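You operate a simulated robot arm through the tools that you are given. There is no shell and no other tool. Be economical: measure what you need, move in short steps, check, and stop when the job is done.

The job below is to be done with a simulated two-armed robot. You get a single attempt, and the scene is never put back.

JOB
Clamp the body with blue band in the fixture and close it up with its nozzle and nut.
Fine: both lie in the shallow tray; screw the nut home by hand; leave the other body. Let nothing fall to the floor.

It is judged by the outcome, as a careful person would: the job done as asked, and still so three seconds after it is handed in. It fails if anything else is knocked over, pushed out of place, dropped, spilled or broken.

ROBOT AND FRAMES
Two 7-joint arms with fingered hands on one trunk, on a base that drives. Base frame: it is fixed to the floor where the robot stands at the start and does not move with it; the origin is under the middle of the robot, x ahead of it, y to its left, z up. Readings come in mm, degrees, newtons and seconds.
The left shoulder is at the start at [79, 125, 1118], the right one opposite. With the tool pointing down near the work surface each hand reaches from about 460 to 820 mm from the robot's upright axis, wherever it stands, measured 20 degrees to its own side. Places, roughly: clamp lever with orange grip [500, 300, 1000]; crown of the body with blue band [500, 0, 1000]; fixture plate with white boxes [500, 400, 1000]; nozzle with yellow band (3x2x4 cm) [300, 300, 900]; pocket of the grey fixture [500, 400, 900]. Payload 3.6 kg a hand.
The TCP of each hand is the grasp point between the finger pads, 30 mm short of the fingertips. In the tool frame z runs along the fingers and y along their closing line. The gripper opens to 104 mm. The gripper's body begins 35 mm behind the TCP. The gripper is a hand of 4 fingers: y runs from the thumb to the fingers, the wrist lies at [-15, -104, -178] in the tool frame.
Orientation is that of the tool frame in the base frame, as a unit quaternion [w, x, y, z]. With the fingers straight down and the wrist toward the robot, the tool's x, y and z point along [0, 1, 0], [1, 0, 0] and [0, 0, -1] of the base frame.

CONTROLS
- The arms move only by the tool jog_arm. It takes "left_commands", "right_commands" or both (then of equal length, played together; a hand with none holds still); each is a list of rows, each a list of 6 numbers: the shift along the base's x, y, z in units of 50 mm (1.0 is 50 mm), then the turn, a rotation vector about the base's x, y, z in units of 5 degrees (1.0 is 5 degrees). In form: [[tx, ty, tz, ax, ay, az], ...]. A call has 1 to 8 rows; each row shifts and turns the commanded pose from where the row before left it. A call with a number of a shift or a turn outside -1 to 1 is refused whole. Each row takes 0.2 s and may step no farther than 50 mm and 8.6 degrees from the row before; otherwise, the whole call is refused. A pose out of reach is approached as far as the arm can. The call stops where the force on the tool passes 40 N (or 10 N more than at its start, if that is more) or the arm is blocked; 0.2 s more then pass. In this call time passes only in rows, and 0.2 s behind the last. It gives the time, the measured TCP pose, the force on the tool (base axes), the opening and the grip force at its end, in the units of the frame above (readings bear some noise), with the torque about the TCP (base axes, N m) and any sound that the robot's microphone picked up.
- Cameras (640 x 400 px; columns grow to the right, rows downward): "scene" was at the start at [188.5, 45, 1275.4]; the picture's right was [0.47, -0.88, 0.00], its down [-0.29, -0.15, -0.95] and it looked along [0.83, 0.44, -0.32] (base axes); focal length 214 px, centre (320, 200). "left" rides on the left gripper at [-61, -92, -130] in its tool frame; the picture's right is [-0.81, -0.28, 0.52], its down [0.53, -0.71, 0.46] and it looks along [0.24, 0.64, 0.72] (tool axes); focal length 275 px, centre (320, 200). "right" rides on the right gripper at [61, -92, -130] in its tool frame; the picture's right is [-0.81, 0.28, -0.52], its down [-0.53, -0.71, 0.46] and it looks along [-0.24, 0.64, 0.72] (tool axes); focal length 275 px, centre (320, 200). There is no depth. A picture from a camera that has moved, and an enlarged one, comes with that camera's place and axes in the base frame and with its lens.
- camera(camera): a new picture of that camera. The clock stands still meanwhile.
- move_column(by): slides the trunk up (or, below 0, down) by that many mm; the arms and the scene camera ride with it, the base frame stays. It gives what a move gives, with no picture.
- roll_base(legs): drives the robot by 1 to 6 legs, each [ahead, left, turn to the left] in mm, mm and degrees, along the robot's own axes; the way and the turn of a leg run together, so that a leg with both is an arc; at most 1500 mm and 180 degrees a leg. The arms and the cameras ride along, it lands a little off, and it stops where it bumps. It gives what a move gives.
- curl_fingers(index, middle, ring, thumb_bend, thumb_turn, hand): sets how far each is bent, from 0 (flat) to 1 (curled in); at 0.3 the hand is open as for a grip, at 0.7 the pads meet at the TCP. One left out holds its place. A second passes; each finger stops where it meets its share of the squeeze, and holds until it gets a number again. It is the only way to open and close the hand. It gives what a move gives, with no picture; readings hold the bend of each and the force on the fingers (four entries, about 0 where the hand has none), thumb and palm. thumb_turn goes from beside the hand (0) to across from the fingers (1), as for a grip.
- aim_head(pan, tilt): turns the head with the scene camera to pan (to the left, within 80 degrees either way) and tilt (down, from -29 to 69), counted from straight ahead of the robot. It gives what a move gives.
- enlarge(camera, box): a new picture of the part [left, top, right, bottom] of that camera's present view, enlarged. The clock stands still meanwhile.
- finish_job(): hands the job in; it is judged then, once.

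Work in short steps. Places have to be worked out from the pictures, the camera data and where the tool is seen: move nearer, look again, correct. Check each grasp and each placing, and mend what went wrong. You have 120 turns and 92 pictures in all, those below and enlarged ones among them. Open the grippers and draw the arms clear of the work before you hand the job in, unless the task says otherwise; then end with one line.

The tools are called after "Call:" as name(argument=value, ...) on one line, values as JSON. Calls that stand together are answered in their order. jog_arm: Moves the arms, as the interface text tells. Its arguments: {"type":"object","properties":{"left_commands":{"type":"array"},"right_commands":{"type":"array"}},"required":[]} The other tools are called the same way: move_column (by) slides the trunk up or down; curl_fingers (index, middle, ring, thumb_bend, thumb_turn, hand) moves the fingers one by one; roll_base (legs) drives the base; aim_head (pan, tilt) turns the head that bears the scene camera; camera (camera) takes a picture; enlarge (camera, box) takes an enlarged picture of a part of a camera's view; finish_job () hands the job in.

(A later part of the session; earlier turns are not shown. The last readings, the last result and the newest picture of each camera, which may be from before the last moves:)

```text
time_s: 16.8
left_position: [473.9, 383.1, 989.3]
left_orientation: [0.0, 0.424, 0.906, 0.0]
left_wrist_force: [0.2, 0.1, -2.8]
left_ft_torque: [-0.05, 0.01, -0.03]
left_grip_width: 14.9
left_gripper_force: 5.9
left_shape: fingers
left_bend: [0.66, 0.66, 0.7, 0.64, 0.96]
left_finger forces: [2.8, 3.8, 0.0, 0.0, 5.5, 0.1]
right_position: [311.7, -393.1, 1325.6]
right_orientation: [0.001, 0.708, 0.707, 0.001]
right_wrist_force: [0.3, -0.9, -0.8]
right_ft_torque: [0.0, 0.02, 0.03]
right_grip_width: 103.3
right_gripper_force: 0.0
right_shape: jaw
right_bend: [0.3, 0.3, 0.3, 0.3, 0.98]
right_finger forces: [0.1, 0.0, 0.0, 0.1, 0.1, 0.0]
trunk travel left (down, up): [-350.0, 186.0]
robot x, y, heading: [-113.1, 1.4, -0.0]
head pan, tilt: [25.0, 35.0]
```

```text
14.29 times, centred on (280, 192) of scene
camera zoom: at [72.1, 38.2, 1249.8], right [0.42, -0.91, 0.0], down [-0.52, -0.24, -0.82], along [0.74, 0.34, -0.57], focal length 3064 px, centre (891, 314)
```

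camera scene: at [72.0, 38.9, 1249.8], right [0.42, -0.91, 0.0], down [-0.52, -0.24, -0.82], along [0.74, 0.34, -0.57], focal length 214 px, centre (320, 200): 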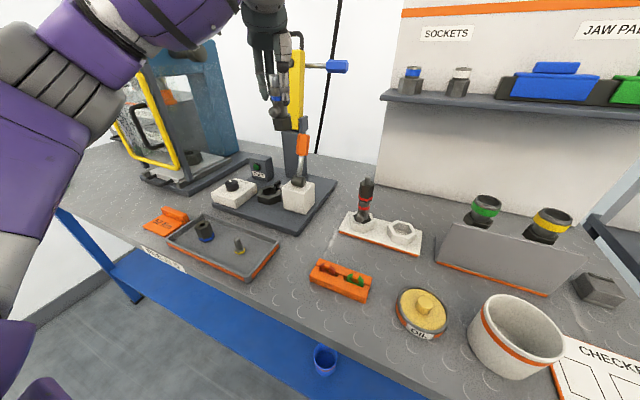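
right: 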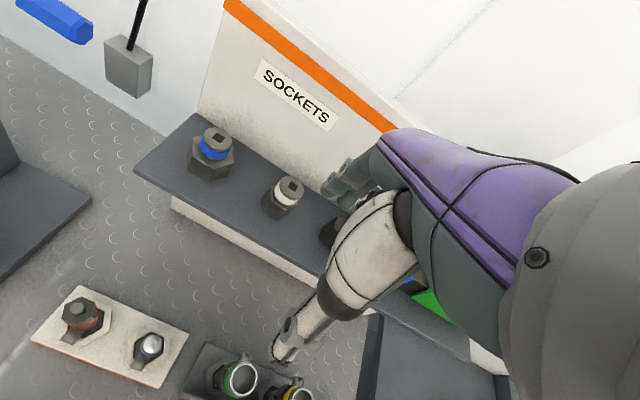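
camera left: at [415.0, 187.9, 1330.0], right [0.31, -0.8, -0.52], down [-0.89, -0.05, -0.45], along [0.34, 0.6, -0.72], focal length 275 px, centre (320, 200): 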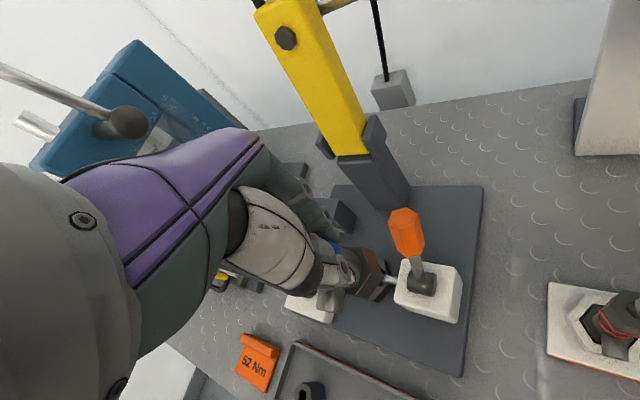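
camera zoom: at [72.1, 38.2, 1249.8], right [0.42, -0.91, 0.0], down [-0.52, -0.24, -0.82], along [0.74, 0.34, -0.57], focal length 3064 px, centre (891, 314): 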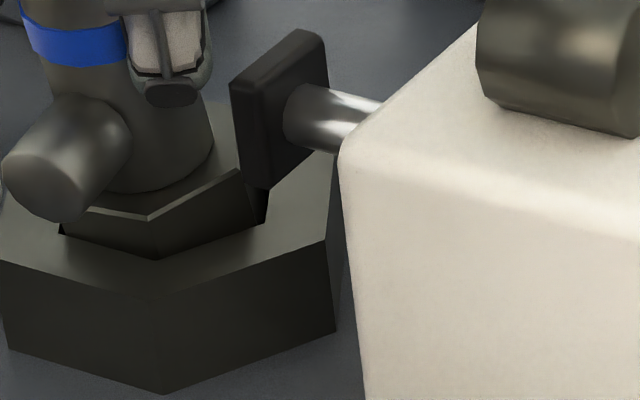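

It is inside the pocket. Continue down until it seats.

Call:
jog_arm(left_commands=[[0, 0, -0.08, 0, 0, 0], [0, 0, -0.08, 0, 0, 0], [0, 0, -0.06, 0, 0, 0]])

Call:
enlarge(camera="scene", box=[254, 162, 302, 204])

```text
time_s: 17.6
left_position: [474.3, 382.4, 978.9]
left_orientation: [0.003, 0.425, 0.905, 0.002]
left_wrist_force: [3.2, -1.8, 10.9]
left_ft_torque: [-0.03, -0.09, -0.03]
left_grip_width: 14.9
left_gripper_force: 8.8
left_shape: fingers
left_bend: [0.66, 0.66, 0.7, 0.64, 0.96]
left_finger forces: [5.9, 5.0, 0.0, 0.0, 6.9, 0.0]
right_position: [309.4, -394.4, 1326.4]
right_orientation: [0.001, 0.708, 0.707, 0.001]
right_wrist_force: [0.3, -0.5, 0.9]
right_ft_torque: [0.02, -0.01, -0.02]
right_grip_width: 103.5
right_gripper_force: 0.0
right_shape: jaw
right_bend: [0.3, 0.3, 0.3, 0.3, 0.98]
right_finger forces: [0.0, 0.1, 0.0, 0.0, 0.0, 0.1]
trunk travel left (down, up): [-350.0, 186.0]
robot x, y, heading: [-108.6, -1.3, -0.2]
head pan, tilt: [25.0, 35.0]
```

```text
9.52 times, centred on (278, 183) of scene
camera zoom: at [71.5, 37.2, 1250.1], right [0.42, -0.91, 0.0], down [-0.52, -0.24, -0.82], along [0.74, 0.34, -0.57], focal length 2043 px, centre (720, 362)
```

zoom: 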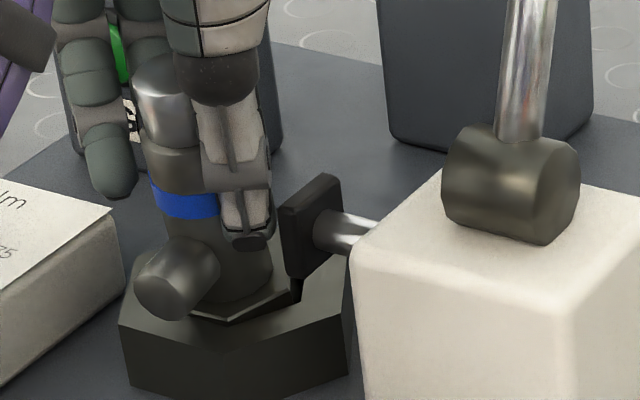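

Contact at 13 N with the hex nearly flush: seated. Open the fingers.

Call:
curl_fingers(hand="left", index=0.3, middle=0.3, ring=0.3, thumb_bend=0.3)

Call:
jog_arm(left_commands=[[0, 0, 0.4, 0, 0, 0], [0, 0, 0.8, 0, 0, 0], [0, 0, 0.8, 0, 0, 0], [0, 0, 0.8, 0, 0, 0]])

Call:
enlarge(camera="scene", box=[254, 142, 324, 204])

Call:
camera(camera="left")

```text
time_s: 18.6
left_position: [474.8, 382.8, 977.1]
left_orientation: [0.0, 0.423, 0.906, 0.0]
left_wrist_force: [-0.2, -0.5, 0.0]
left_ft_torque: [-0.01, 0.0, 0.01]
left_grip_width: 102.7
left_gripper_force: 0.0
left_shape: fingers
left_bend: [0.3, 0.3, 0.3, 0.3, 0.97]
left_finger forces: [0.1, 0.0, 0.0, 0.1, 0.0, 0.0]
right_position: [310.6, -392.2, 1326.2]
right_orientation: [0.002, 0.707, 0.707, 0.001]
right_wrist_force: [0.0, 0.0, 0.5]
right_ft_torque: [0.03, 0.05, -0.01]
right_grip_width: 103.8
right_gripper_force: 0.1
right_shape: jaw
right_bend: [0.3, 0.3, 0.3, 0.3, 0.98]
right_finger forces: [0.0, 0.1, 0.0, 0.0, 0.0, 0.1]
trunk travel left (down, up): [-350.0, 186.0]
robot x, y, heading: [-114.4, 0.9, -0.2]
head pan, tilt: [25.0, 35.0]
```

```text
time_s: 19.6
left_position: [474.5, 383.1, 1116.5]
left_orientation: [-0.001, 0.423, 0.906, -0.001]
left_wrist_force: [0.4, -0.2, 0.2]
left_ft_torque: [0.02, -0.01, 0.02]
left_grip_width: 102.6
left_gripper_force: 0.1
left_shape: fingers
left_bend: [0.3, 0.3, 0.3, 0.3, 0.97]
left_finger forces: [0.0, 0.0, 0.0, 0.1, 0.0, 0.0]
right_position: [310.0, -392.5, 1326.1]
right_orientation: [0.0, 0.707, 0.707, 0.001]
right_wrist_force: [-0.4, 0.6, 0.1]
right_ft_torque: [0.0, -0.01, 0.0]
right_grip_width: 103.7
right_gripper_force: 0.0
right_shape: jaw
right_bend: [0.3, 0.3, 0.3, 0.3, 0.98]
right_finger forces: [0.0, 0.0, 0.0, 0.0, 0.0, 0.1]
trunk travel left (down, up): [-350.0, 186.0]
robot x, y, heading: [-114.3, 2.9, 0.2]
head pan, tilt: [25.0, 35.0]
```

```text
6.45 times, centred on (289, 173) of scene
camera zoom: at [71.6, 37.6, 1249.9], right [0.42, -0.91, 0.0], down [-0.52, -0.24, -0.82], along [0.74, 0.34, -0.57], focal length 1384 px, centre (520, 374)
```

zoom: 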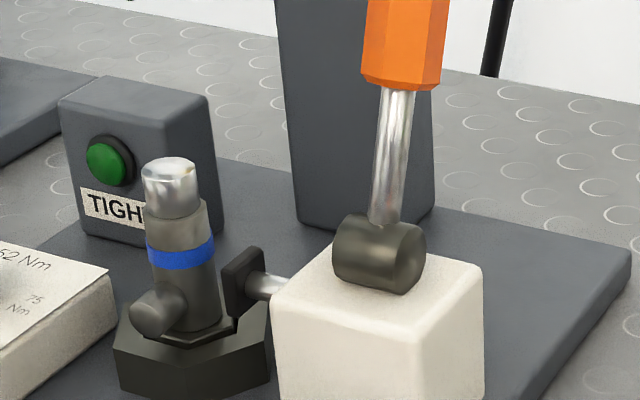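

```text
52 pictures are left
camera left: at [443.1, 277.1, 1248.5], right [0.31, -0.8, -0.52], down [-0.89, -0.05, -0.45], along [0.34, 0.6, -0.73], focal length 275 px, centre (320, 200)
```

left: 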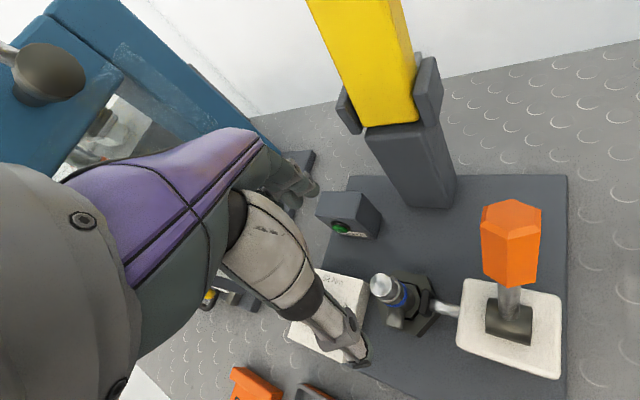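

Body stands upright in the pocket, crown ≈[474,380,998]. Next the lever (top ≈[513,284,1084], hinged about y): I bring the hand back to yaw 0 above it.

Call:
jog_arm(left_commands=[[0.064, -0.2475, 0.085, 0, 0, -1], [0.064, -0.2475, 0.085, 0, 0, -1], [0.064, -0.2475, 0.085, 0, 0, -1], [0.064, -0.2475, 0.085, 0, 0, -1], [0.064, -0.2475, 0.085, 0, 0, -1], [0.064, -0.2475, 0.085, 0, 0, -1], [0.064, -0.2475, 0.085, 0, 0, -1], [0.064, -0.2475, 0.085, 0, 0, -1]])

Call:
camera(camera="left")

Call:
camera(camera="scene")

```text
time_s: 21.4
left_position: [500.8, 283.2, 1150.4]
left_orientation: [-0.001, 0.708, 0.706, 0.0]
left_wrist_force: [0.0, -0.7, -0.2]
left_ft_torque: [-0.01, -0.02, -0.01]
left_grip_width: 102.8
left_gripper_force: 0.0
left_shape: fingers
left_bend: [0.3, 0.3, 0.3, 0.3, 0.97]
left_finger forces: [0.0, 0.1, 0.0, 0.0, 0.0, 0.0]
right_position: [309.5, -392.6, 1327.1]
right_orientation: [0.002, 0.708, 0.706, 0.001]
right_wrist_force: [0.0, -0.3, 0.7]
right_ft_torque: [0.0, -0.01, -0.01]
right_grip_width: 103.6
right_gripper_force: 0.1
right_shape: jaw
right_bend: [0.3, 0.3, 0.3, 0.3, 0.98]
right_finger forces: [0.0, 0.1, 0.0, 0.1, 0.0, 0.1]
trunk travel left (down, up): [-350.0, 186.0]
robot x, y, heading: [-114.9, -1.5, -0.2]
head pan, tilt: [25.0, 35.0]
```

```text
51 pictures are left
camera left: at [408.3, 222.0, 1281.4], right [-0.28, -0.81, -0.52], down [-0.71, 0.54, -0.46], along [0.65, 0.24, -0.72], focal length 275 px, centre (320, 200)
```

left: 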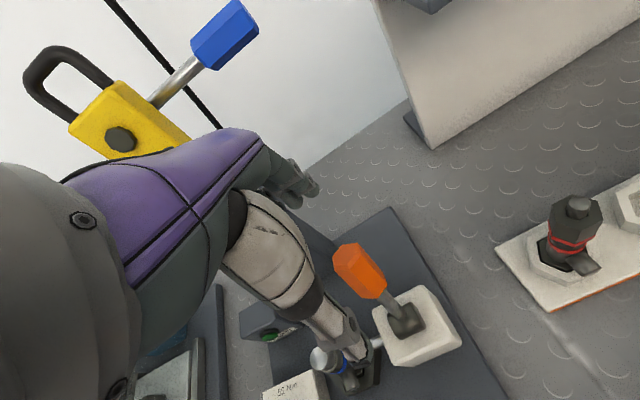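

```text
50 pictures are left
camera scene: at [71.9, 37.9, 1249.8], right [0.42, -0.91, 0.0], down [-0.52, -0.24, -0.82], along [0.74, 0.34, -0.57], focal length 214 px, centre (320, 200)
```

scene: 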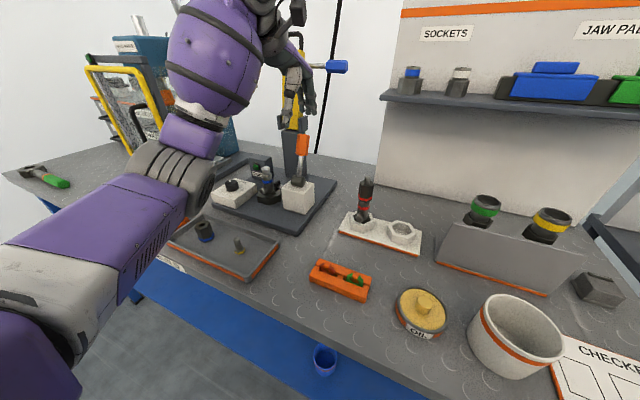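

Lever top ≈[512,282,1084], hand is over it. Descend to straddle the grip, then pull −x until the fingers touch it.

Call:
jog_arm(left_commands=[[0, 0, -0.85, 0, 0, 0], [0, 0, -0.85, 0, 0, 0], [-0.3, 0, 0, 0, 0, 0], [-0.3, 0, 0, 0, 0, 0], [-0.3, 0, 0, 0, 0, 0]])

Call:
enlarge(camera="scene", box=[240, 100, 340, 200])

```text
time_s: 22.6
left_position: [455.7, 282.8, 1065.0]
left_orientation: [0.0, 0.708, 0.706, 0.0]
left_wrist_force: [1.2, -1.0, 1.5]
left_ft_torque: [0.01, 0.0, -0.01]
left_grip_width: 103.4
left_gripper_force: 0.3
left_shape: fingers
left_bend: [0.3, 0.3, 0.3, 0.3, 0.97]
left_finger forces: [1.1, 0.1, 0.0, 0.0, 0.0, 0.1]
right_position: [309.4, -393.0, 1326.9]
right_orientation: [0.001, 0.707, 0.707, 0.001]
right_wrist_force: [-0.1, -0.9, 0.5]
right_ft_torque: [-0.01, 0.02, -0.01]
right_grip_width: 103.6
right_gripper_force: 0.0
right_shape: jaw
right_bend: [0.3, 0.3, 0.3, 0.3, 0.98]
right_finger forces: [0.0, 0.0, 0.1, 0.0, 0.0, 0.0]
trunk travel left (down, up): [-350.0, 186.0]
robot x, y, heading: [-118.9, -1.0, -0.1]
head pan, tilt: [25.0, 35.0]
```

```text
4.00 times, centred on (290, 150) of scene
camera zoom: at [71.5, 38.1, 1249.9], right [0.42, -0.91, 0.0], down [-0.52, -0.24, -0.82], along [0.74, 0.34, -0.57], focal length 858 px, centre (440, 400)
```

zoom: 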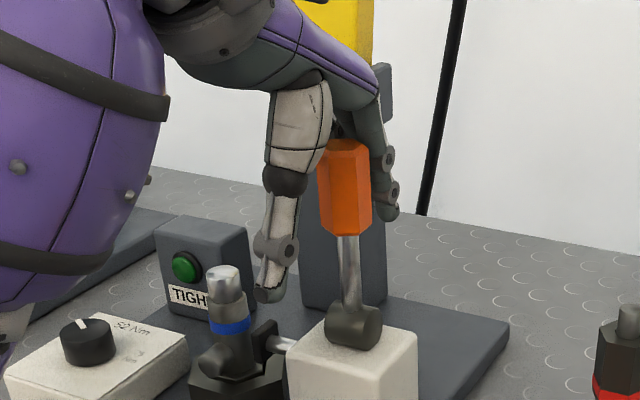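

The lever swings easily toward −x (1 N). Continue pulling along the arc, lowering gradually.

Call:
jog_arm(left_commands=[[-0.3, 0, 0, 0, 0, 0], [-0.3, 0, 0, 0, 0, 0], [-0.3, 0, -0.05, 0, 0, 0], [-0.3, 0, -0.08, 0, 0, 0], [-0.3, 0, -0.1, 0, 0, 0]])

Call:
enlarge(camera="scene", box=[240, 110, 340, 210])

```text
time_s: 23.8
left_position: [378.8, 281.3, 1055.8]
left_orientation: [0.0, 0.708, 0.706, 0.0]
left_wrist_force: [-0.8, 0.6, 0.6]
left_ft_torque: [0.0, -0.01, 0.0]
left_grip_width: 103.2
left_gripper_force: 0.0
left_shape: fingers
left_bend: [0.3, 0.3, 0.3, 0.3, 0.97]
left_finger forces: [0.0, 0.1, 0.0, 0.1, 0.1, 0.0]
right_position: [309.7, -393.2, 1325.0]
right_orientation: [0.001, 0.708, 0.706, 0.0]
right_wrist_force: [0.3, -0.1, 0.5]
right_ft_torque: [0.02, 0.02, -0.01]
right_grip_width: 103.8
right_gripper_force: 0.0
right_shape: jaw
right_bend: [0.3, 0.3, 0.3, 0.3, 0.98]
right_finger forces: [0.0, 0.1, 0.1, 0.0, 0.1, 0.1]
trunk travel left (down, up): [-350.0, 186.0]
robot x, y, heading: [-117.4, 0.3, -0.0]
head pan, tilt: [25.0, 35.0]
```

```text
4.00 times, centred on (290, 160) of scene
camera zoom: at [71.5, 38.2, 1249.9], right [0.42, -0.91, 0.0], down [-0.52, -0.24, -0.82], along [0.74, 0.34, -0.57], focal length 858 px, centre (440, 360)
```

zoom: 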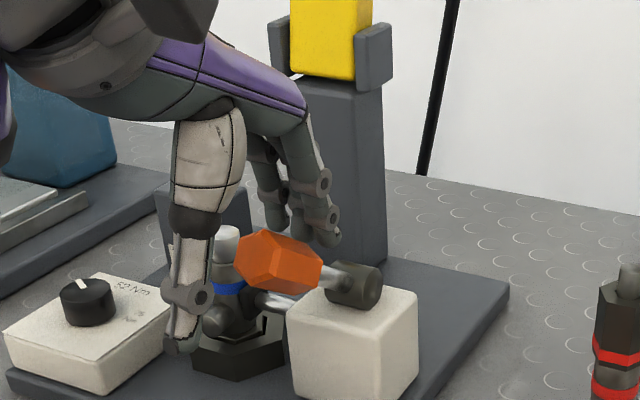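

The lever has swung over to about horizontal toward −x. Raise the hand and check the pad and lever.

Call:
jog_arm(left_commands=[[0, 0, 0.8, 0, 0, 0], [0, 0, 0.8, 0, 0, 0], [-0.3, 0, 0.4, 0, 0, 0]])

Call:
enlarge(camera="scene", box=[245, 142, 325, 212])

Call:
enlarge(camera="left", box=[220, 180, 460, 340])

```text
time_s: 24.6
left_position: [365.1, 279.7, 1152.8]
left_orientation: [0.0, 0.708, 0.706, 0.0]
left_wrist_force: [-0.1, -0.3, 0.9]
left_ft_torque: [0.01, 0.01, 0.01]
left_grip_width: 102.9
left_gripper_force: 0.1
left_shape: fingers
left_bend: [0.3, 0.3, 0.3, 0.3, 0.97]
left_finger forces: [0.0, 0.0, 0.0, 0.1, 0.1, 0.1]
right_position: [309.8, -393.1, 1326.0]
right_orientation: [0.001, 0.708, 0.707, 0.0]
right_wrist_force: [-1.2, -1.1, 0.7]
right_ft_torque: [0.0, -0.01, -0.02]
right_grip_width: 103.8
right_gripper_force: 0.1
right_shape: jaw
right_bend: [0.3, 0.3, 0.3, 0.3, 0.98]
right_finger forces: [0.0, 0.0, 0.1, 0.0, 0.0, 0.0]
trunk travel left (down, up): [-350.0, 186.0]
robot x, y, heading: [-112.2, 1.0, -0.1]
head pan, tilt: [25.0, 35.0]
```

```text
5.71 times, centred on (285, 177) of scene
camera zoom: at [71.2, 38.2, 1249.9], right [0.42, -0.91, 0.0], down [-0.52, -0.24, -0.82], along [0.74, 0.34, -0.57], focal length 1226 px, centre (520, 331)
```

zoom: 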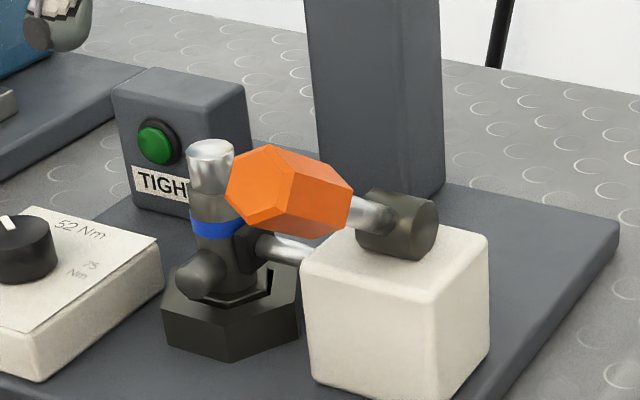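

```text
2.50 times, centred on (340, 260) of left
camera zoom: at [273.3, 219.0, 1284.4], right [-0.28, -0.81, -0.52], down [-0.71, 0.53, -0.46], along [0.65, 0.24, -0.72], focal length 688 px, centre (270, 50)
```

zoom: 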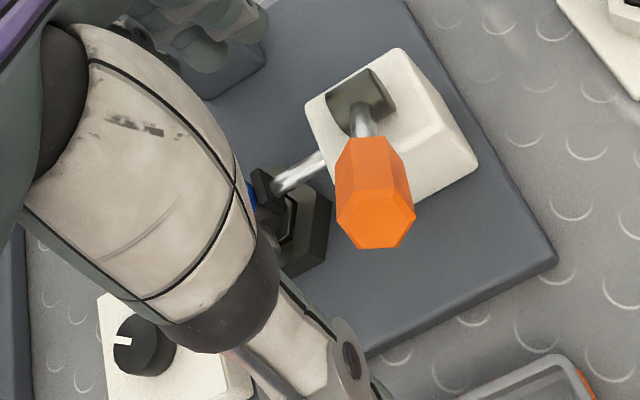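

Rod has advanced, but the grip end is at ≈[381,284,1045], i.e. the lever is only ~48° past vertical. I go back and continue pushing it down.

Call:
jog_arm(left_commands=[[0.3, 0.05, -0.6, 0, 0, 0], [0.1, 0, -0.6, 0, 0, 0], [0, 0, -0.8, 0, 0, 0], [-0.2, 0, -0.1, 0, 0, 0], [-0.2, 0, -0.15, 0, 0, 0], [-0.2, 0, -0.2, 0, 0, 0]])

Call:
enlarge(camera="scene", box=[235, 132, 325, 212])

```text
time_s: 26.0
left_position: [357.6, 283.4, 1036.0]
left_orientation: [0.006, 0.707, 0.707, 0.004]
left_wrist_force: [18.6, 0.3, 26.2]
left_ft_torque: [-0.07, -2.09, -0.07]
left_grip_width: 123.8
left_gripper_force: 13.4
left_shape: fingers
left_bend: [0.18, 0.26, 0.3, 0.3, 0.97]
left_finger forces: [18.4, 8.8, 0.1, 0.1, 0.0, 0.0]
right_position: [311.5, -393.2, 1325.9]
right_orientation: [0.0, 0.708, 0.706, 0.002]
right_wrist_force: [0.1, -0.4, -0.5]
right_ft_torque: [0.02, 0.01, 0.01]
right_grip_width: 103.9
right_gripper_force: 0.1
right_shape: jaw
right_bend: [0.3, 0.3, 0.3, 0.3, 0.98]
right_finger forces: [0.0, 0.0, 0.1, 0.0, 0.1, 0.0]
trunk travel left (down, up): [-350.0, 186.0]
robot x, y, heading: [-112.6, 0.1, -0.2]
head pan, tilt: [25.0, 35.0]
```

```text
5.00 times, centred on (280, 172) of scene
camera zoom: at [72.5, 37.0, 1250.1], right [0.42, -0.91, 0.0], down [-0.52, -0.24, -0.82], along [0.74, 0.34, -0.57], focal length 1072 px, centre (520, 340)
```

zoom: 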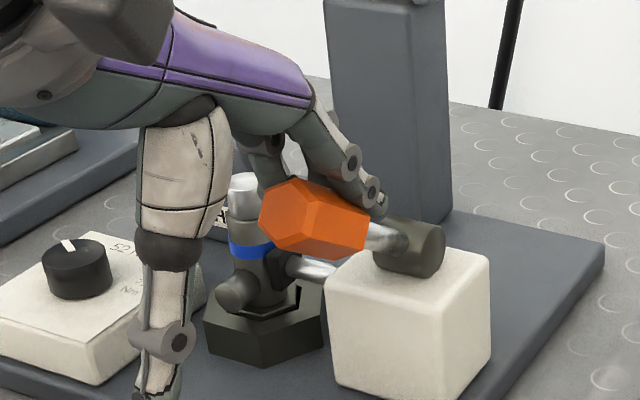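

Strong resistance (32 N) with no further motion: the lever is at its closed stop with the pad on the body. Back off upward and go above the tray to view nozzle and nut.

Call:
jog_arm(left_commands=[[0.2, 0, 0.2, 0, 0, 0], [0, 0, 0.9, 0, 0, 0], [0, 0, 0.9, 0, 0, 0], [-0.8, 0.4, 0, 0, 0, 0], [-0.8, 0.4, 0, 0, 0, 0]])

Call:
camera(camera="left")

Call:
enlarge(camera="scene", box=[160, 135, 320, 285])

```text
time_s: 27.2
left_position: [283.5, 327.2, 1134.4]
left_orientation: [0.0, 0.708, 0.706, -0.001]
left_wrist_force: [0.6, -0.1, -0.2]
left_ft_torque: [-0.03, -0.05, 0.0]
left_grip_width: 103.8
left_gripper_force: 0.0
left_shape: fingers
left_bend: [0.3, 0.3, 0.3, 0.3, 0.97]
left_finger forces: [0.0, 0.0, 0.0, 0.1, 0.0, 0.0]
right_position: [308.7, -392.9, 1327.2]
right_orientation: [0.002, 0.708, 0.706, 0.002]
right_wrist_force: [-0.3, 0.4, -0.3]
right_ft_torque: [-0.02, -0.01, 0.01]
right_grip_width: 103.9
right_gripper_force: 0.1
right_shape: jaw
right_bend: [0.3, 0.3, 0.3, 0.3, 0.98]
right_finger forces: [0.0, 0.0, 0.0, 0.1, 0.1, 0.0]
trunk travel left (down, up): [-350.0, 186.0]
robot x, y, heading: [-113.6, 4.1, -0.0]
head pan, tilt: [25.0, 35.0]
```

```text
44 pictures are left
camera left: at [192.1, 265.6, 1265.6], right [-0.28, -0.81, -0.52], down [-0.71, 0.54, -0.45], along [0.65, 0.24, -0.72], focal length 275 px, centre (320, 200)
```

left: 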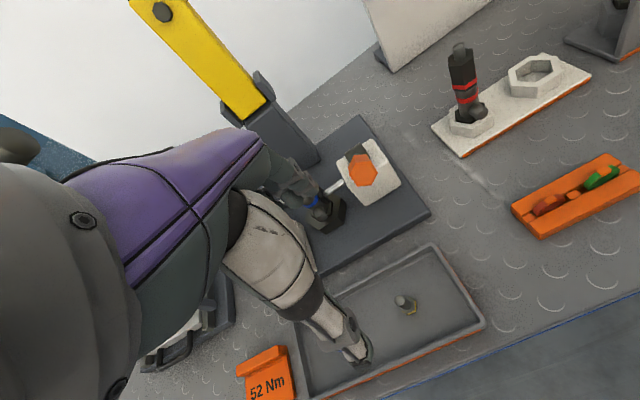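

```text
2.67 times, centred on (240, 210) of scene
camera zoom: at [70.7, 38.2, 1250.0], right [0.42, -0.91, 0.0], down [-0.52, -0.24, -0.82], along [0.74, 0.34, -0.57], focal length 572 px, centre (533, 173)
```

zoom: 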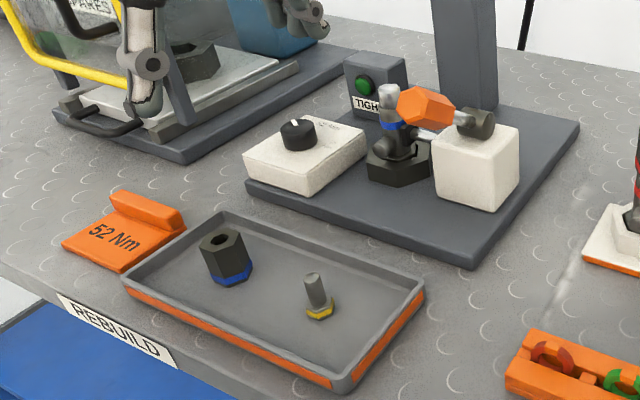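

Lever stays closed. Nozzle at ≈[288,327], top z≈929. I narrow the hand to ~50 mm and descend to just above it.

Call:
curl_fingers(hand="left", index=0.5, middle=0.5, ring=0.5, thumb_bend=0.5)

Call:
jog_arm(left_commands=[[0.09, 0, -0.8, 0, 0, 0], [0, 0, -0.8, 0, 0, 0], [0, 0, -0.8, 0, 0, 0], [0, 0, -0.7, 0, 0, 0]])

Call:
enlarge(camera="left", box=[240, 170, 400, 370])

Call:
enlarge(camera="scene", box=[205, 215, 275, 275])

```text
time_s: 28.2
left_position: [286.2, 327.2, 1133.2]
left_orientation: [0.0, 0.708, 0.706, 0.0]
left_wrist_force: [-0.6, 0.3, 0.4]
left_ft_torque: [0.0, 0.0, 0.02]
left_grip_width: 52.6
left_gripper_force: 0.2
left_shape: fingers
left_bend: [0.5, 0.5, 0.5, 0.5, 0.97]
left_finger forces: [0.0, 0.1, 0.0, 0.0, 0.1, 0.1]
right_position: [310.5, -393.1, 1326.2]
right_orientation: [0.001, 0.708, 0.706, 0.001]
right_wrist_force: [0.1, 0.4, -0.2]
right_ft_torque: [0.0, 0.0, -0.04]
right_grip_width: 103.7
right_gripper_force: 0.1
right_shape: jaw
right_bend: [0.3, 0.3, 0.3, 0.3, 0.98]
right_finger forces: [0.0, 0.0, 0.0, 0.1, 0.0, 0.0]
trunk travel left (down, up): [-350.0, 186.0]
robot x, y, heading: [-112.5, 1.9, -0.2]
head pan, tilt: [25.0, 35.0]
```

```text
time_s: 29.2
left_position: [290.5, 324.2, 979.9]
left_orientation: [0.0, 0.707, 0.707, 0.0]
left_wrist_force: [-0.2, 0.3, 0.6]
left_ft_torque: [-0.03, 0.0, -0.01]
left_grip_width: 52.3
left_gripper_force: 0.1
left_shape: fingers
left_bend: [0.5, 0.5, 0.5, 0.5, 0.97]
left_finger forces: [0.0, 0.0, 0.0, 0.0, 0.0, 0.0]
right_position: [310.7, -393.8, 1326.4]
right_orientation: [0.0, 0.707, 0.707, 0.0]
right_wrist_force: [-0.3, 0.0, 0.3]
right_ft_torque: [-0.01, -0.01, 0.02]
right_grip_width: 103.6
right_gripper_force: 0.1
right_shape: jaw
right_bend: [0.3, 0.3, 0.3, 0.3, 0.98]
right_finger forces: [0.1, 0.0, 0.0, 0.0, 0.0, 0.0]
trunk travel left (down, up): [-350.0, 186.0]
robot x, y, heading: [-115.4, 5.1, -0.3]
head pan, tilt: [25.0, 35.0]
```

```text
2.00 times, centred on (320, 270) of left
camera zoom: at [197.5, 262.9, 1111.5], right [-0.28, -0.81, -0.52], down [-0.71, 0.53, -0.46], along [0.65, 0.24, -0.72], focal length 551 px, centre (320, 60)
```

zoom: 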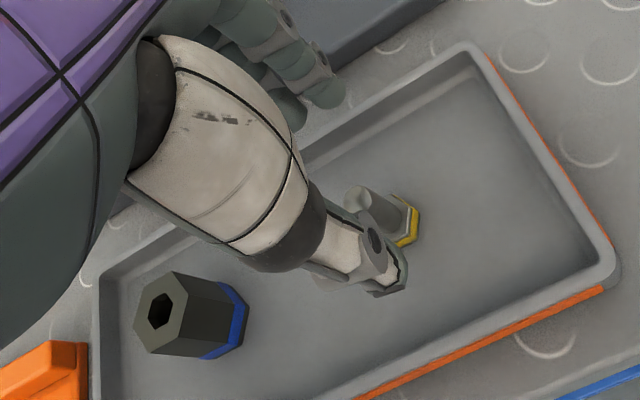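

```text
6.67 times, centred on (240, 245) of scene
camera zoom: at [71.9, 38.2, 1249.8], right [0.42, -0.91, 0.0], down [-0.52, -0.24, -0.82], along [0.74, 0.34, -0.57], focal length 1430 px, centre (853, -100)
```

zoom: 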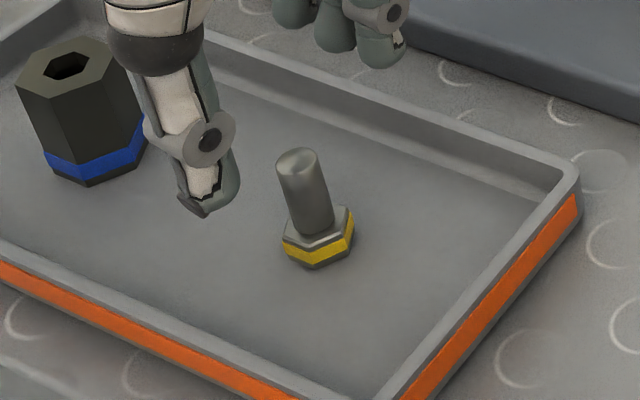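

Nozzle is at about [288.5,327.5]; correct by (−2,+3) mm and descend to z≈936.

Call:
jog_arm(left_commands=[[-0.04, 0.06, -0.3, 0, 0, 0], [0, 0, -0.3, 0, 0, 0], [0, 0, -0.28, 0, 0, 0]])

Call:
enlarge(camera="left", box=[260, 190, 380, 330])

Call:
enlarge(camera="scene", box=[210, 215, 265, 265])

```text
time_s: 30.0
left_position: [287.6, 327.7, 934.2]
left_orientation: [-0.001, 0.709, 0.706, -0.001]
left_wrist_force: [0.5, -0.3, -0.4]
left_ft_torque: [-0.02, 0.01, -0.04]
left_grip_width: 52.5
left_gripper_force: 0.1
left_shape: fingers
left_bend: [0.5, 0.5, 0.5, 0.5, 0.97]
left_finger forces: [0.0, 0.0, 0.1, 0.1, 0.1, 0.1]
right_position: [310.6, -393.4, 1325.4]
right_orientation: [0.0, 0.708, 0.706, 0.0]
right_wrist_force: [0.2, -0.1, 0.2]
right_ft_torque: [-0.03, -0.01, -0.01]
right_grip_width: 103.6
right_gripper_force: 0.0
right_shape: jaw
right_bend: [0.3, 0.3, 0.3, 0.3, 0.98]
right_finger forces: [0.0, 0.0, 0.0, 0.1, 0.1, 0.0]
trunk travel left (down, up): [-350.0, 186.0]
robot x, y, heading: [-117.0, 0.3, 0.1]
head pan, tilt: [25.0, 35.0]
```

```text
2.86 times, centred on (320, 260) of left
camera zoom: at [195.4, 266.8, 1066.0], right [-0.28, -0.81, -0.52], down [-0.71, 0.53, -0.46], along [0.65, 0.24, -0.72], focal length 786 px, centre (320, 29)
```

zoom: 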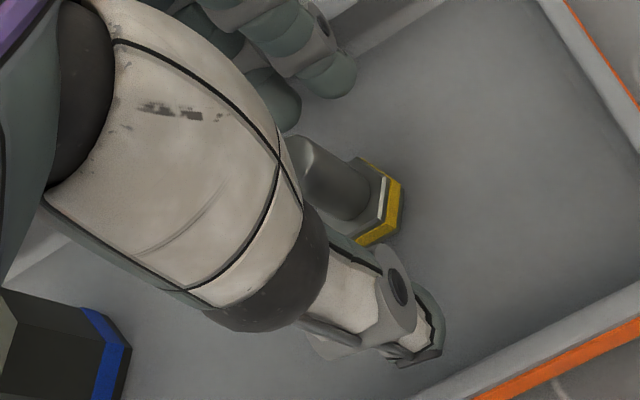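

```text
8.00 times, centred on (238, 240) of scene
camera zoom: at [71.8, 38.2, 1249.9], right [0.42, -0.91, 0.0], down [-0.52, -0.24, -0.82], along [0.74, 0.34, -0.57], focal length 1716 px, centre (980, -120)
```

zoom: 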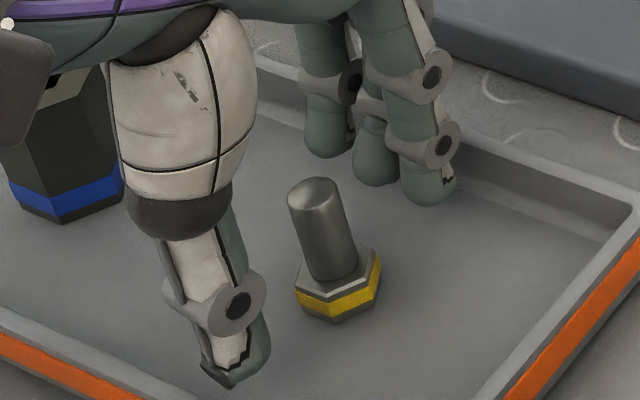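

The shaft is well between thumb and index/middle. Close.

Call:
curl_fingers(hand="left", index=0.7, middle=0.7, ring=0.7, thumb_bend=0.7)

Call:
jog_arm(left_commands=[[0, 0, 0.1, 0, 0, 0], [0, 0, 0.4, 0, 0, 0], [0, 0, 0.6, 0, 0, 0]])

Call:
enlarge(camera="scene", box=[205, 190, 270, 250])

```text
time_s: 31.0
left_position: [288.0, 329.2, 935.0]
left_orientation: [0.0, 0.708, 0.706, 0.0]
left_wrist_force: [0.8, 0.6, 0.5]
left_ft_torque: [-0.04, 0.0, 0.01]
left_grip_width: 2.8
left_gripper_force: 1.1
left_shape: fingers
left_bend: [0.69, 0.69, 0.7, 0.69, 0.97]
left_finger forces: [0.3, 0.8, 0.1, 0.0, 1.0, 0.0]
right_position: [310.5, -392.3, 1326.8]
right_orientation: [0.001, 0.707, 0.707, 0.001]
right_wrist_force: [0.2, -0.4, 0.3]
right_ft_torque: [0.0, -0.01, 0.0]
right_grip_width: 103.6
right_gripper_force: 0.0
right_shape: jaw
right_bend: [0.3, 0.3, 0.3, 0.3, 0.98]
right_finger forces: [0.0, 0.0, 0.1, 0.1, 0.0, 0.0]
trunk travel left (down, up): [-350.0, 186.0]
robot x, y, heading: [-113.8, 0.1, -0.2]
head pan, tilt: [25.0, 35.0]
```

```text
time_s: 31.8
left_position: [285.6, 329.0, 990.6]
left_orientation: [0.0, 0.708, 0.706, 0.001]
left_wrist_force: [-0.8, -0.2, 0.1]
left_ft_torque: [0.01, -0.03, 0.02]
left_grip_width: 3.1
left_gripper_force: 0.9
left_shape: fingers
left_bend: [0.7, 0.69, 0.7, 0.69, 0.97]
left_finger forces: [0.3, 0.9, 0.0, 0.0, 0.9, 0.0]
right_position: [310.4, -392.6, 1327.4]
right_orientation: [0.0, 0.707, 0.707, 0.001]
right_wrist_force: [0.0, 0.7, -0.8]
right_ft_torque: [0.0, 0.0, 0.02]
right_grip_width: 103.9
right_gripper_force: 0.2
right_shape: jaw
right_bend: [0.3, 0.3, 0.3, 0.3, 0.98]
right_finger forces: [0.0, 0.0, 0.1, 0.0, 0.1, 0.1]
trunk travel left (down, up): [-350.0, 186.0]
robot x, y, heading: [-115.2, 3.3, -0.2]
head pan, tilt: [25.0, 35.0]
```

```text
6.67 times, centred on (238, 220) of scene
camera zoom: at [71.8, 38.0, 1249.9], right [0.42, -0.91, 0.0], down [-0.52, -0.24, -0.82], along [0.74, 0.34, -0.57], focal length 1430 px, centre (870, 67)
```

zoom: 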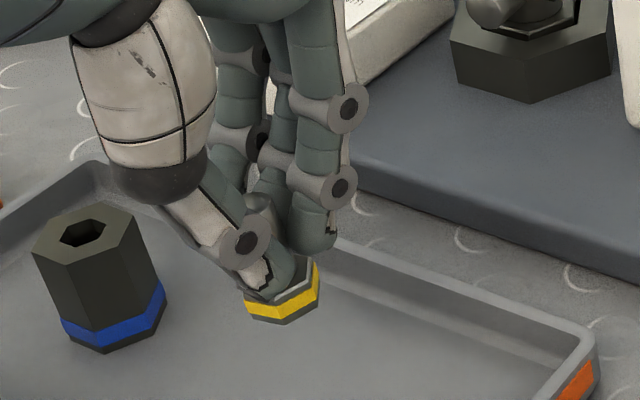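

Nozzle is held upright just above its flange, but grip is only 0.9 N; tighten a little.

Call:
curl_fingers(hand="left", index=0.76, middle=0.76, thumb_bend=0.76)

Call:
enlarge(camera="scene", box=[205, 190, 270, 250])

```text
time_s: 32.8
left_position: [284.9, 328.5, 990.8]
left_orientation: [0.0, 0.708, 0.706, 0.0]
left_wrist_force: [0.5, 0.5, 0.2]
left_ft_torque: [-0.05, 0.02, -0.03]
left_grip_width: 0.0
left_gripper_force: 0.0
left_shape: fingers
left_bend: [0.75, 0.76, 0.7, 0.72, 0.96]
left_finger forces: [0.0, 0.1, 0.0, 0.0, 0.1, 0.1]
right_position: [309.9, -392.8, 1325.5]
right_orientation: [0.001, 0.708, 0.706, 0.0]
right_wrist_force: [0.0, -0.1, 0.1]
right_ft_torque: [0.02, 0.04, 0.04]
right_grip_width: 103.7
right_gripper_force: 0.0
right_shape: jaw
right_bend: [0.3, 0.3, 0.3, 0.3, 0.98]
right_finger forces: [0.1, 0.0, 0.0, 0.0, 0.1, 0.0]
trunk travel left (down, up): [-350.0, 186.0]
robot x, y, heading: [-114.3, 2.0, -0.3]
head pan, tilt: [25.0, 35.0]
```

```text
6.67 times, centred on (238, 220) of scene
camera zoom: at [71.8, 38.1, 1249.8], right [0.42, -0.91, 0.0], down [-0.52, -0.24, -0.82], along [0.74, 0.34, -0.57], focal length 1430 px, centre (870, 67)
```

zoom: 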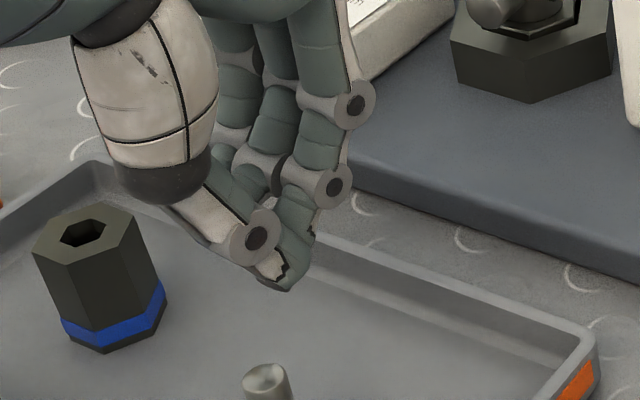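

The tighter squeeze popped the nozzle out; it dropped back into the tray and seems to be standing. Open and look.

Call:
curl_fingers(hand="left", index=0.5, middle=0.5, ring=0.5, thumb_bend=0.5)

Call:
enlarge(camera="scene", box=[205, 210, 275, 270])

Call:
enlarge(camera="left", box=[260, 190, 420, 330])

```text
time_s: 33.8
left_position: [286.6, 328.7, 990.9]
left_orientation: [0.0, 0.708, 0.707, 0.001]
left_wrist_force: [-0.9, -1.3, 0.1]
left_ft_torque: [0.0, 0.0, -0.02]
left_grip_width: 51.7
left_gripper_force: 0.0
left_shape: fingers
left_bend: [0.5, 0.5, 0.5, 0.5, 0.97]
left_finger forces: [0.0, 0.1, 0.1, 0.0, 0.0, 0.0]
right_position: [309.4, -393.3, 1326.9]
right_orientation: [0.001, 0.708, 0.706, 0.001]
right_wrist_force: [-0.7, -0.7, 0.9]
right_ft_torque: [0.01, -0.02, 0.03]
right_grip_width: 103.6
right_gripper_force: 0.1
right_shape: jaw
right_bend: [0.3, 0.3, 0.3, 0.3, 0.98]
right_finger forces: [0.0, 0.0, 0.1, 0.1, 0.0, 0.0]
trunk travel left (down, up): [-350.0, 186.0]
robot x, y, heading: [-118.8, -0.9, -0.3]
head pan, tilt: [25.0, 35.0]
```

```text
6.67 times, centred on (240, 240) of scene
camera zoom: at [71.8, 38.1, 1249.8], right [0.42, -0.91, 0.0], down [-0.52, -0.24, -0.82], along [0.74, 0.34, -0.57], focal length 1430 px, centre (853, -67)
```

zoom: 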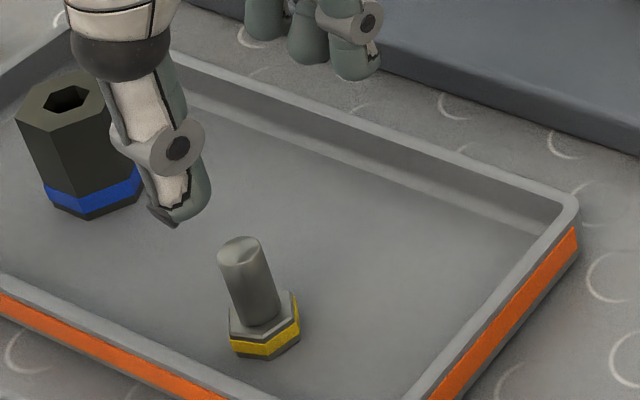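

```text
2.86 times, centred on (340, 260) of left
camera zoom: at [194.0, 267.4, 1122.0], right [-0.28, -0.81, -0.52], down [-0.71, 0.53, -0.46], along [0.64, 0.24, -0.72], focal length 786 px, centre (263, 29)
```

zoom: 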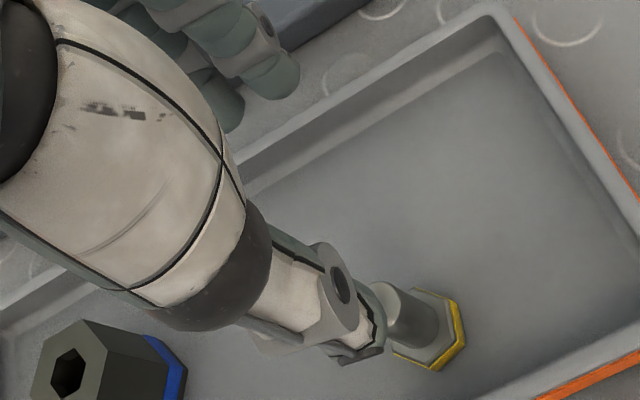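

The nozzle stands at ≈[263,326], nearer the tray's front wall. I turn the hand −70° so the fingers close along y, clear of that wall, and centre over it.

Call:
jog_arm(left_commands=[[-0.06, -0.006, 0, 0, 0, -1], [-0.06, -0.006, 0, 0, 0, -1], [-0.06, -0.006, 0, 0, 0, -1], [-0.06, -0.006, 0, 0, 0, -1], [-0.06, -0.006, 0, 0, 0, -1], [-0.06, -0.006, 0, 0, 0, -1], [-0.06, -0.006, 0, 0, 0, -1], [-0.06, -0.006, 0, 0, 0, -1]])

Call:
jog_arm(left_commands=[[0, 0, 0, 0, 0, -1], [0, 0, 0, 0, 0, -1], [0, 0, 0, 0, 0, -1], [0, 0, 0, 0, 0, -1], [0, 0, 0, 0, 0, -1], [0, 0, 0, 0, 0, -1]])

Call:
enlarge(camera="left", box=[240, 190, 440, 350])

```text
time_s: 35.6
left_position: [264.3, 326.8, 987.1]
left_orientation: [0.0, 0.907, 0.421, 0.0]
left_wrist_force: [1.1, -0.2, 0.2]
left_ft_torque: [0.01, -0.04, 0.03]
left_grip_width: 51.6
left_gripper_force: 0.1
left_shape: fingers
left_bend: [0.5, 0.5, 0.5, 0.5, 0.97]
left_finger forces: [0.0, 0.0, 0.0, 0.0, 0.0, 0.0]
right_position: [311.2, -392.9, 1326.9]
right_orientation: [0.001, 0.708, 0.706, 0.001]
right_wrist_force: [0.6, -0.4, -0.2]
right_ft_torque: [-0.03, -0.01, 0.04]
right_grip_width: 103.8
right_gripper_force: 0.1
right_shape: jaw
right_bend: [0.3, 0.3, 0.3, 0.3, 0.98]
right_finger forces: [0.1, 0.1, 0.0, 0.0, 0.0, 0.0]
trunk travel left (down, up): [-350.0, 186.0]
robot x, y, heading: [-112.7, 2.5, -0.3]
head pan, tilt: [25.0, 35.0]
```

```text
time_s: 37.0
left_position: [264.3, 325.8, 986.4]
left_orientation: [0.0, 0.985, 0.173, 0.001]
left_wrist_force: [-0.9, -0.3, -0.9]
left_ft_torque: [-0.01, -0.01, 0.0]
left_grip_width: 51.5
left_gripper_force: 0.0
left_shape: fingers
left_bend: [0.5, 0.5, 0.5, 0.5, 0.97]
left_finger forces: [0.0, 0.1, 0.0, 0.0, 0.0, 0.1]
right_position: [310.3, -392.3, 1325.4]
right_orientation: [0.001, 0.708, 0.706, 0.001]
right_wrist_force: [-0.4, -0.1, -0.1]
right_ft_torque: [0.02, 0.0, 0.01]
right_grip_width: 103.6
right_gripper_force: 0.1
right_shape: jaw
right_bend: [0.3, 0.3, 0.3, 0.3, 0.98]
right_finger forces: [0.1, 0.0, 0.0, 0.1, 0.0, 0.1]
trunk travel left (down, up): [-350.0, 186.0]
robot x, y, heading: [-109.9, 0.9, -0.1]
head pan, tilt: [25.0, 35.0]
```

```text
2.50 times, centred on (340, 270) of left
camera zoom: at [176.0, 391.4, 1118.4], right [-0.86, -0.02, -0.52], down [0.26, 0.85, -0.46], along [0.45, -0.52, -0.72], focal length 688 px, centre (270, 25)
```

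zoom: 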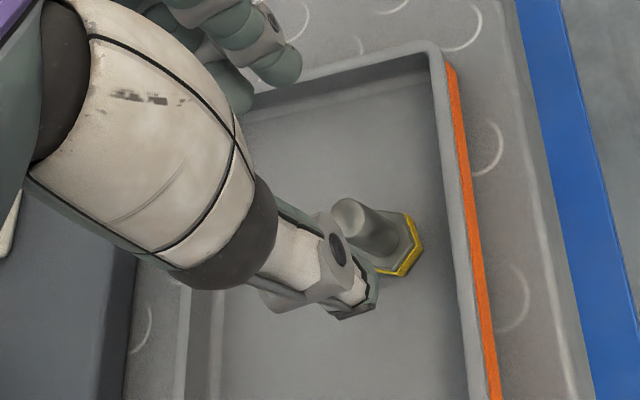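

Nozzle reads ≈[262.5,331] here. Adjust (−2,+4) and descend to z≈924 so the pads take the shaft itself.

Call:
jog_arm(left_commands=[[-0.04, 0.08, -0.3, 0, 0, 0], [0, 0, -0.4, 0, 0, 0], [0, 0, -0.3, 0, 0, 0], [0, 0, -0.23, 0, 0, 0]])

Call:
enlarge(camera="scene", box=[195, 220, 265, 280])

```text
time_s: 38.0
left_position: [263.5, 330.2, 926.1]
left_orientation: [0.001, 0.985, 0.173, 0.0]
left_wrist_force: [0.8, -0.4, 0.0]
left_ft_torque: [0.03, -0.03, -0.06]
left_grip_width: 51.6
left_gripper_force: 0.1
left_shape: fingers
left_bend: [0.5, 0.5, 0.5, 0.5, 0.98]
left_finger forces: [0.0, 0.0, 0.1, 0.0, 0.7, 0.1]
right_position: [310.4, -393.5, 1325.8]
right_orientation: [0.001, 0.707, 0.707, 0.0]
right_wrist_force: [-0.1, 0.0, 0.0]
right_ft_torque: [0.02, 0.02, 0.0]
right_grip_width: 103.7
right_gripper_force: 0.0
right_shape: jaw
right_bend: [0.3, 0.3, 0.3, 0.3, 0.98]
right_finger forces: [0.0, 0.0, 0.1, 0.0, 0.0, 0.0]
trunk travel left (down, up): [-350.0, 186.0]
robot x, y, heading: [-114.8, 1.1, 0.0]
head pan, tilt: [25.0, 35.0]
```

```text
6.67 times, centred on (230, 250) of scene
camera zoom: at [72.0, 38.1, 1249.8], right [0.42, -0.91, 0.0], down [-0.52, -0.24, -0.82], along [0.74, 0.34, -0.57], focal length 1430 px, centre (920, -133)
```

zoom: 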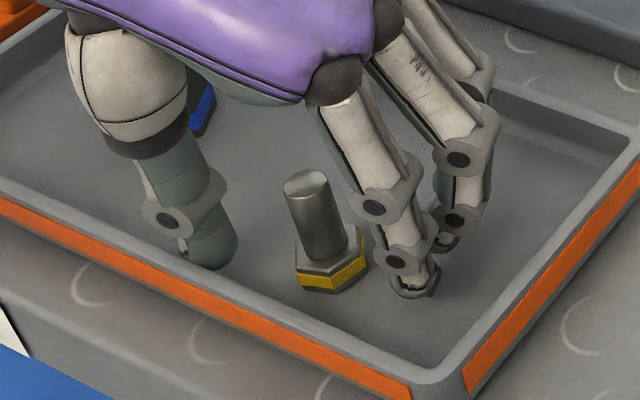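

Alignment is good. Close to moderate squeeze.

Call:
curl_fingers(hand="left", index=0.68, middle=0.68, ring=0.68, thumb_bend=0.68)

Call:
enlarge(camera="scene", box=[195, 220, 265, 280])

```text
time_s: 39.0
left_position: [261.4, 329.9, 925.0]
left_orientation: [0.0, 0.985, 0.173, 0.001]
left_wrist_force: [-0.2, -0.5, 0.8]
left_ft_torque: [-0.01, -0.01, -0.01]
left_grip_width: 7.5
left_gripper_force: 0.9
left_shape: fingers
left_bend: [0.68, 0.67, 0.68, 0.67, 0.97]
left_finger forces: [0.2, 0.5, 0.1, 0.0, 0.4, 0.1]
right_position: [311.2, -392.1, 1325.4]
right_orientation: [0.0, 0.708, 0.706, 0.001]
right_wrist_force: [0.0, 1.0, 0.2]
right_ft_torque: [-0.01, -0.06, 0.03]
right_grip_width: 103.7
right_gripper_force: 0.0
right_shape: jaw
right_bend: [0.3, 0.3, 0.3, 0.3, 0.98]
right_finger forces: [0.1, 0.0, 0.0, 0.1, 0.0, 0.0]
trunk travel left (down, up): [-350.0, 186.0]
robot x, y, heading: [-115.2, -1.5, -0.1]
head pan, tilt: [25.0, 35.0]
```

```text
6.67 times, centred on (230, 250) of scene
camera zoom: at [71.8, 38.1, 1249.9], right [0.42, -0.91, 0.0], down [-0.52, -0.24, -0.82], along [0.74, 0.34, -0.57], focal length 1430 px, centre (920, -133)
```

zoom: 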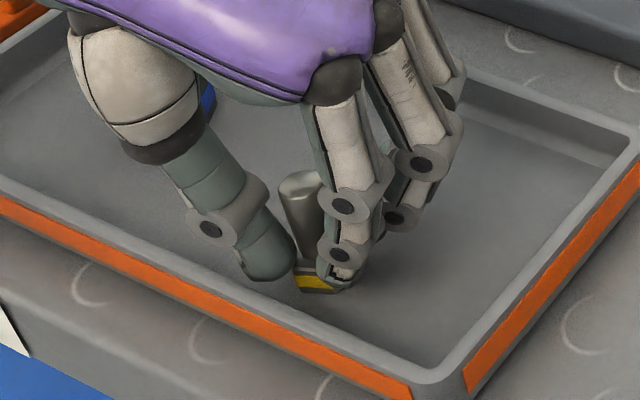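

Held lightly; squeeze slightly more while it still rests on the tray floor, so it cannot slip down.

Call:
curl_fingers(hand="left", index=0.7, middle=0.71, thumb_bend=0.7)

Call:
jog_arm(left_commands=[[0, 0, 0.1, 0, 0, 0], [0, 0, 0.2, 0, 0, 0], [0, 0, 0.4, 0, 0, 0]])

Call:
enlarge(camera="scene", box=[195, 200, 265, 260])

```text
time_s: 40.0
left_position: [263.4, 331.0, 926.9]
left_orientation: [0.0, 0.985, 0.173, 0.0]
left_wrist_force: [-0.1, -0.1, 0.7]
left_ft_torque: [0.02, 0.0, 0.01]
left_grip_width: 4.2
left_gripper_force: 2.0
left_shape: fingers
left_bend: [0.7, 0.69, 0.68, 0.68, 0.97]
left_finger forces: [0.3, 1.8, 0.0, 0.0, 2.2, 0.1]
right_position: [309.7, -392.8, 1326.2]
right_orientation: [0.001, 0.708, 0.706, 0.001]
right_wrist_force: [0.7, -0.1, -0.4]
right_ft_torque: [0.01, -0.07, -0.03]
right_grip_width: 103.9
right_gripper_force: 0.0
right_shape: jaw
right_bend: [0.3, 0.3, 0.3, 0.3, 0.98]
right_finger forces: [0.0, 0.0, 0.0, 0.1, 0.0, 0.0]
trunk travel left (down, up): [-350.0, 186.0]
robot x, y, heading: [-113.3, 0.9, 0.0]
head pan, tilt: [25.0, 35.0]
```

```text
time_s: 40.8
left_position: [261.3, 329.8, 960.3]
left_orientation: [0.0, 0.985, 0.173, 0.0]
left_wrist_force: [0.5, -0.4, 0.0]
left_ft_torque: [0.01, -0.01, 0.01]
left_grip_width: 4.0
left_gripper_force: 1.3
left_shape: fingers
left_bend: [0.7, 0.69, 0.68, 0.68, 0.97]
left_finger forces: [0.1, 1.7, 0.0, 0.0, 1.8, 0.1]
right_position: [310.2, -393.1, 1327.1]
right_orientation: [0.0, 0.708, 0.707, 0.0]
right_wrist_force: [0.0, -0.5, 0.5]
right_ft_torque: [0.01, -0.01, 0.0]
right_grip_width: 103.9
right_gripper_force: 0.1
right_shape: jaw
right_bend: [0.3, 0.3, 0.3, 0.3, 0.98]
right_finger forces: [0.1, 0.1, 0.1, 0.1, 0.0, 0.0]
trunk travel left (down, up): [-350.0, 186.0]
robot x, y, heading: [-116.1, 2.6, -0.1]
head pan, tilt: [25.0, 35.0]
```

```text
6.67 times, centred on (230, 230) of scene
camera zoom: at [71.8, 38.0, 1249.9], right [0.42, -0.91, 0.0], down [-0.52, -0.24, -0.82], along [0.74, 0.34, -0.57], focal length 1430 px, centre (920, 0)
```

zoom: 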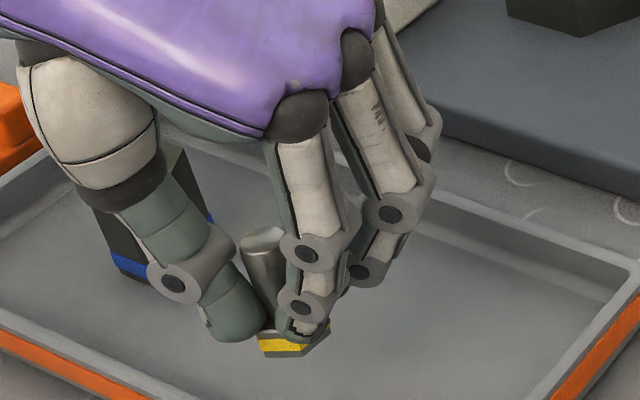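

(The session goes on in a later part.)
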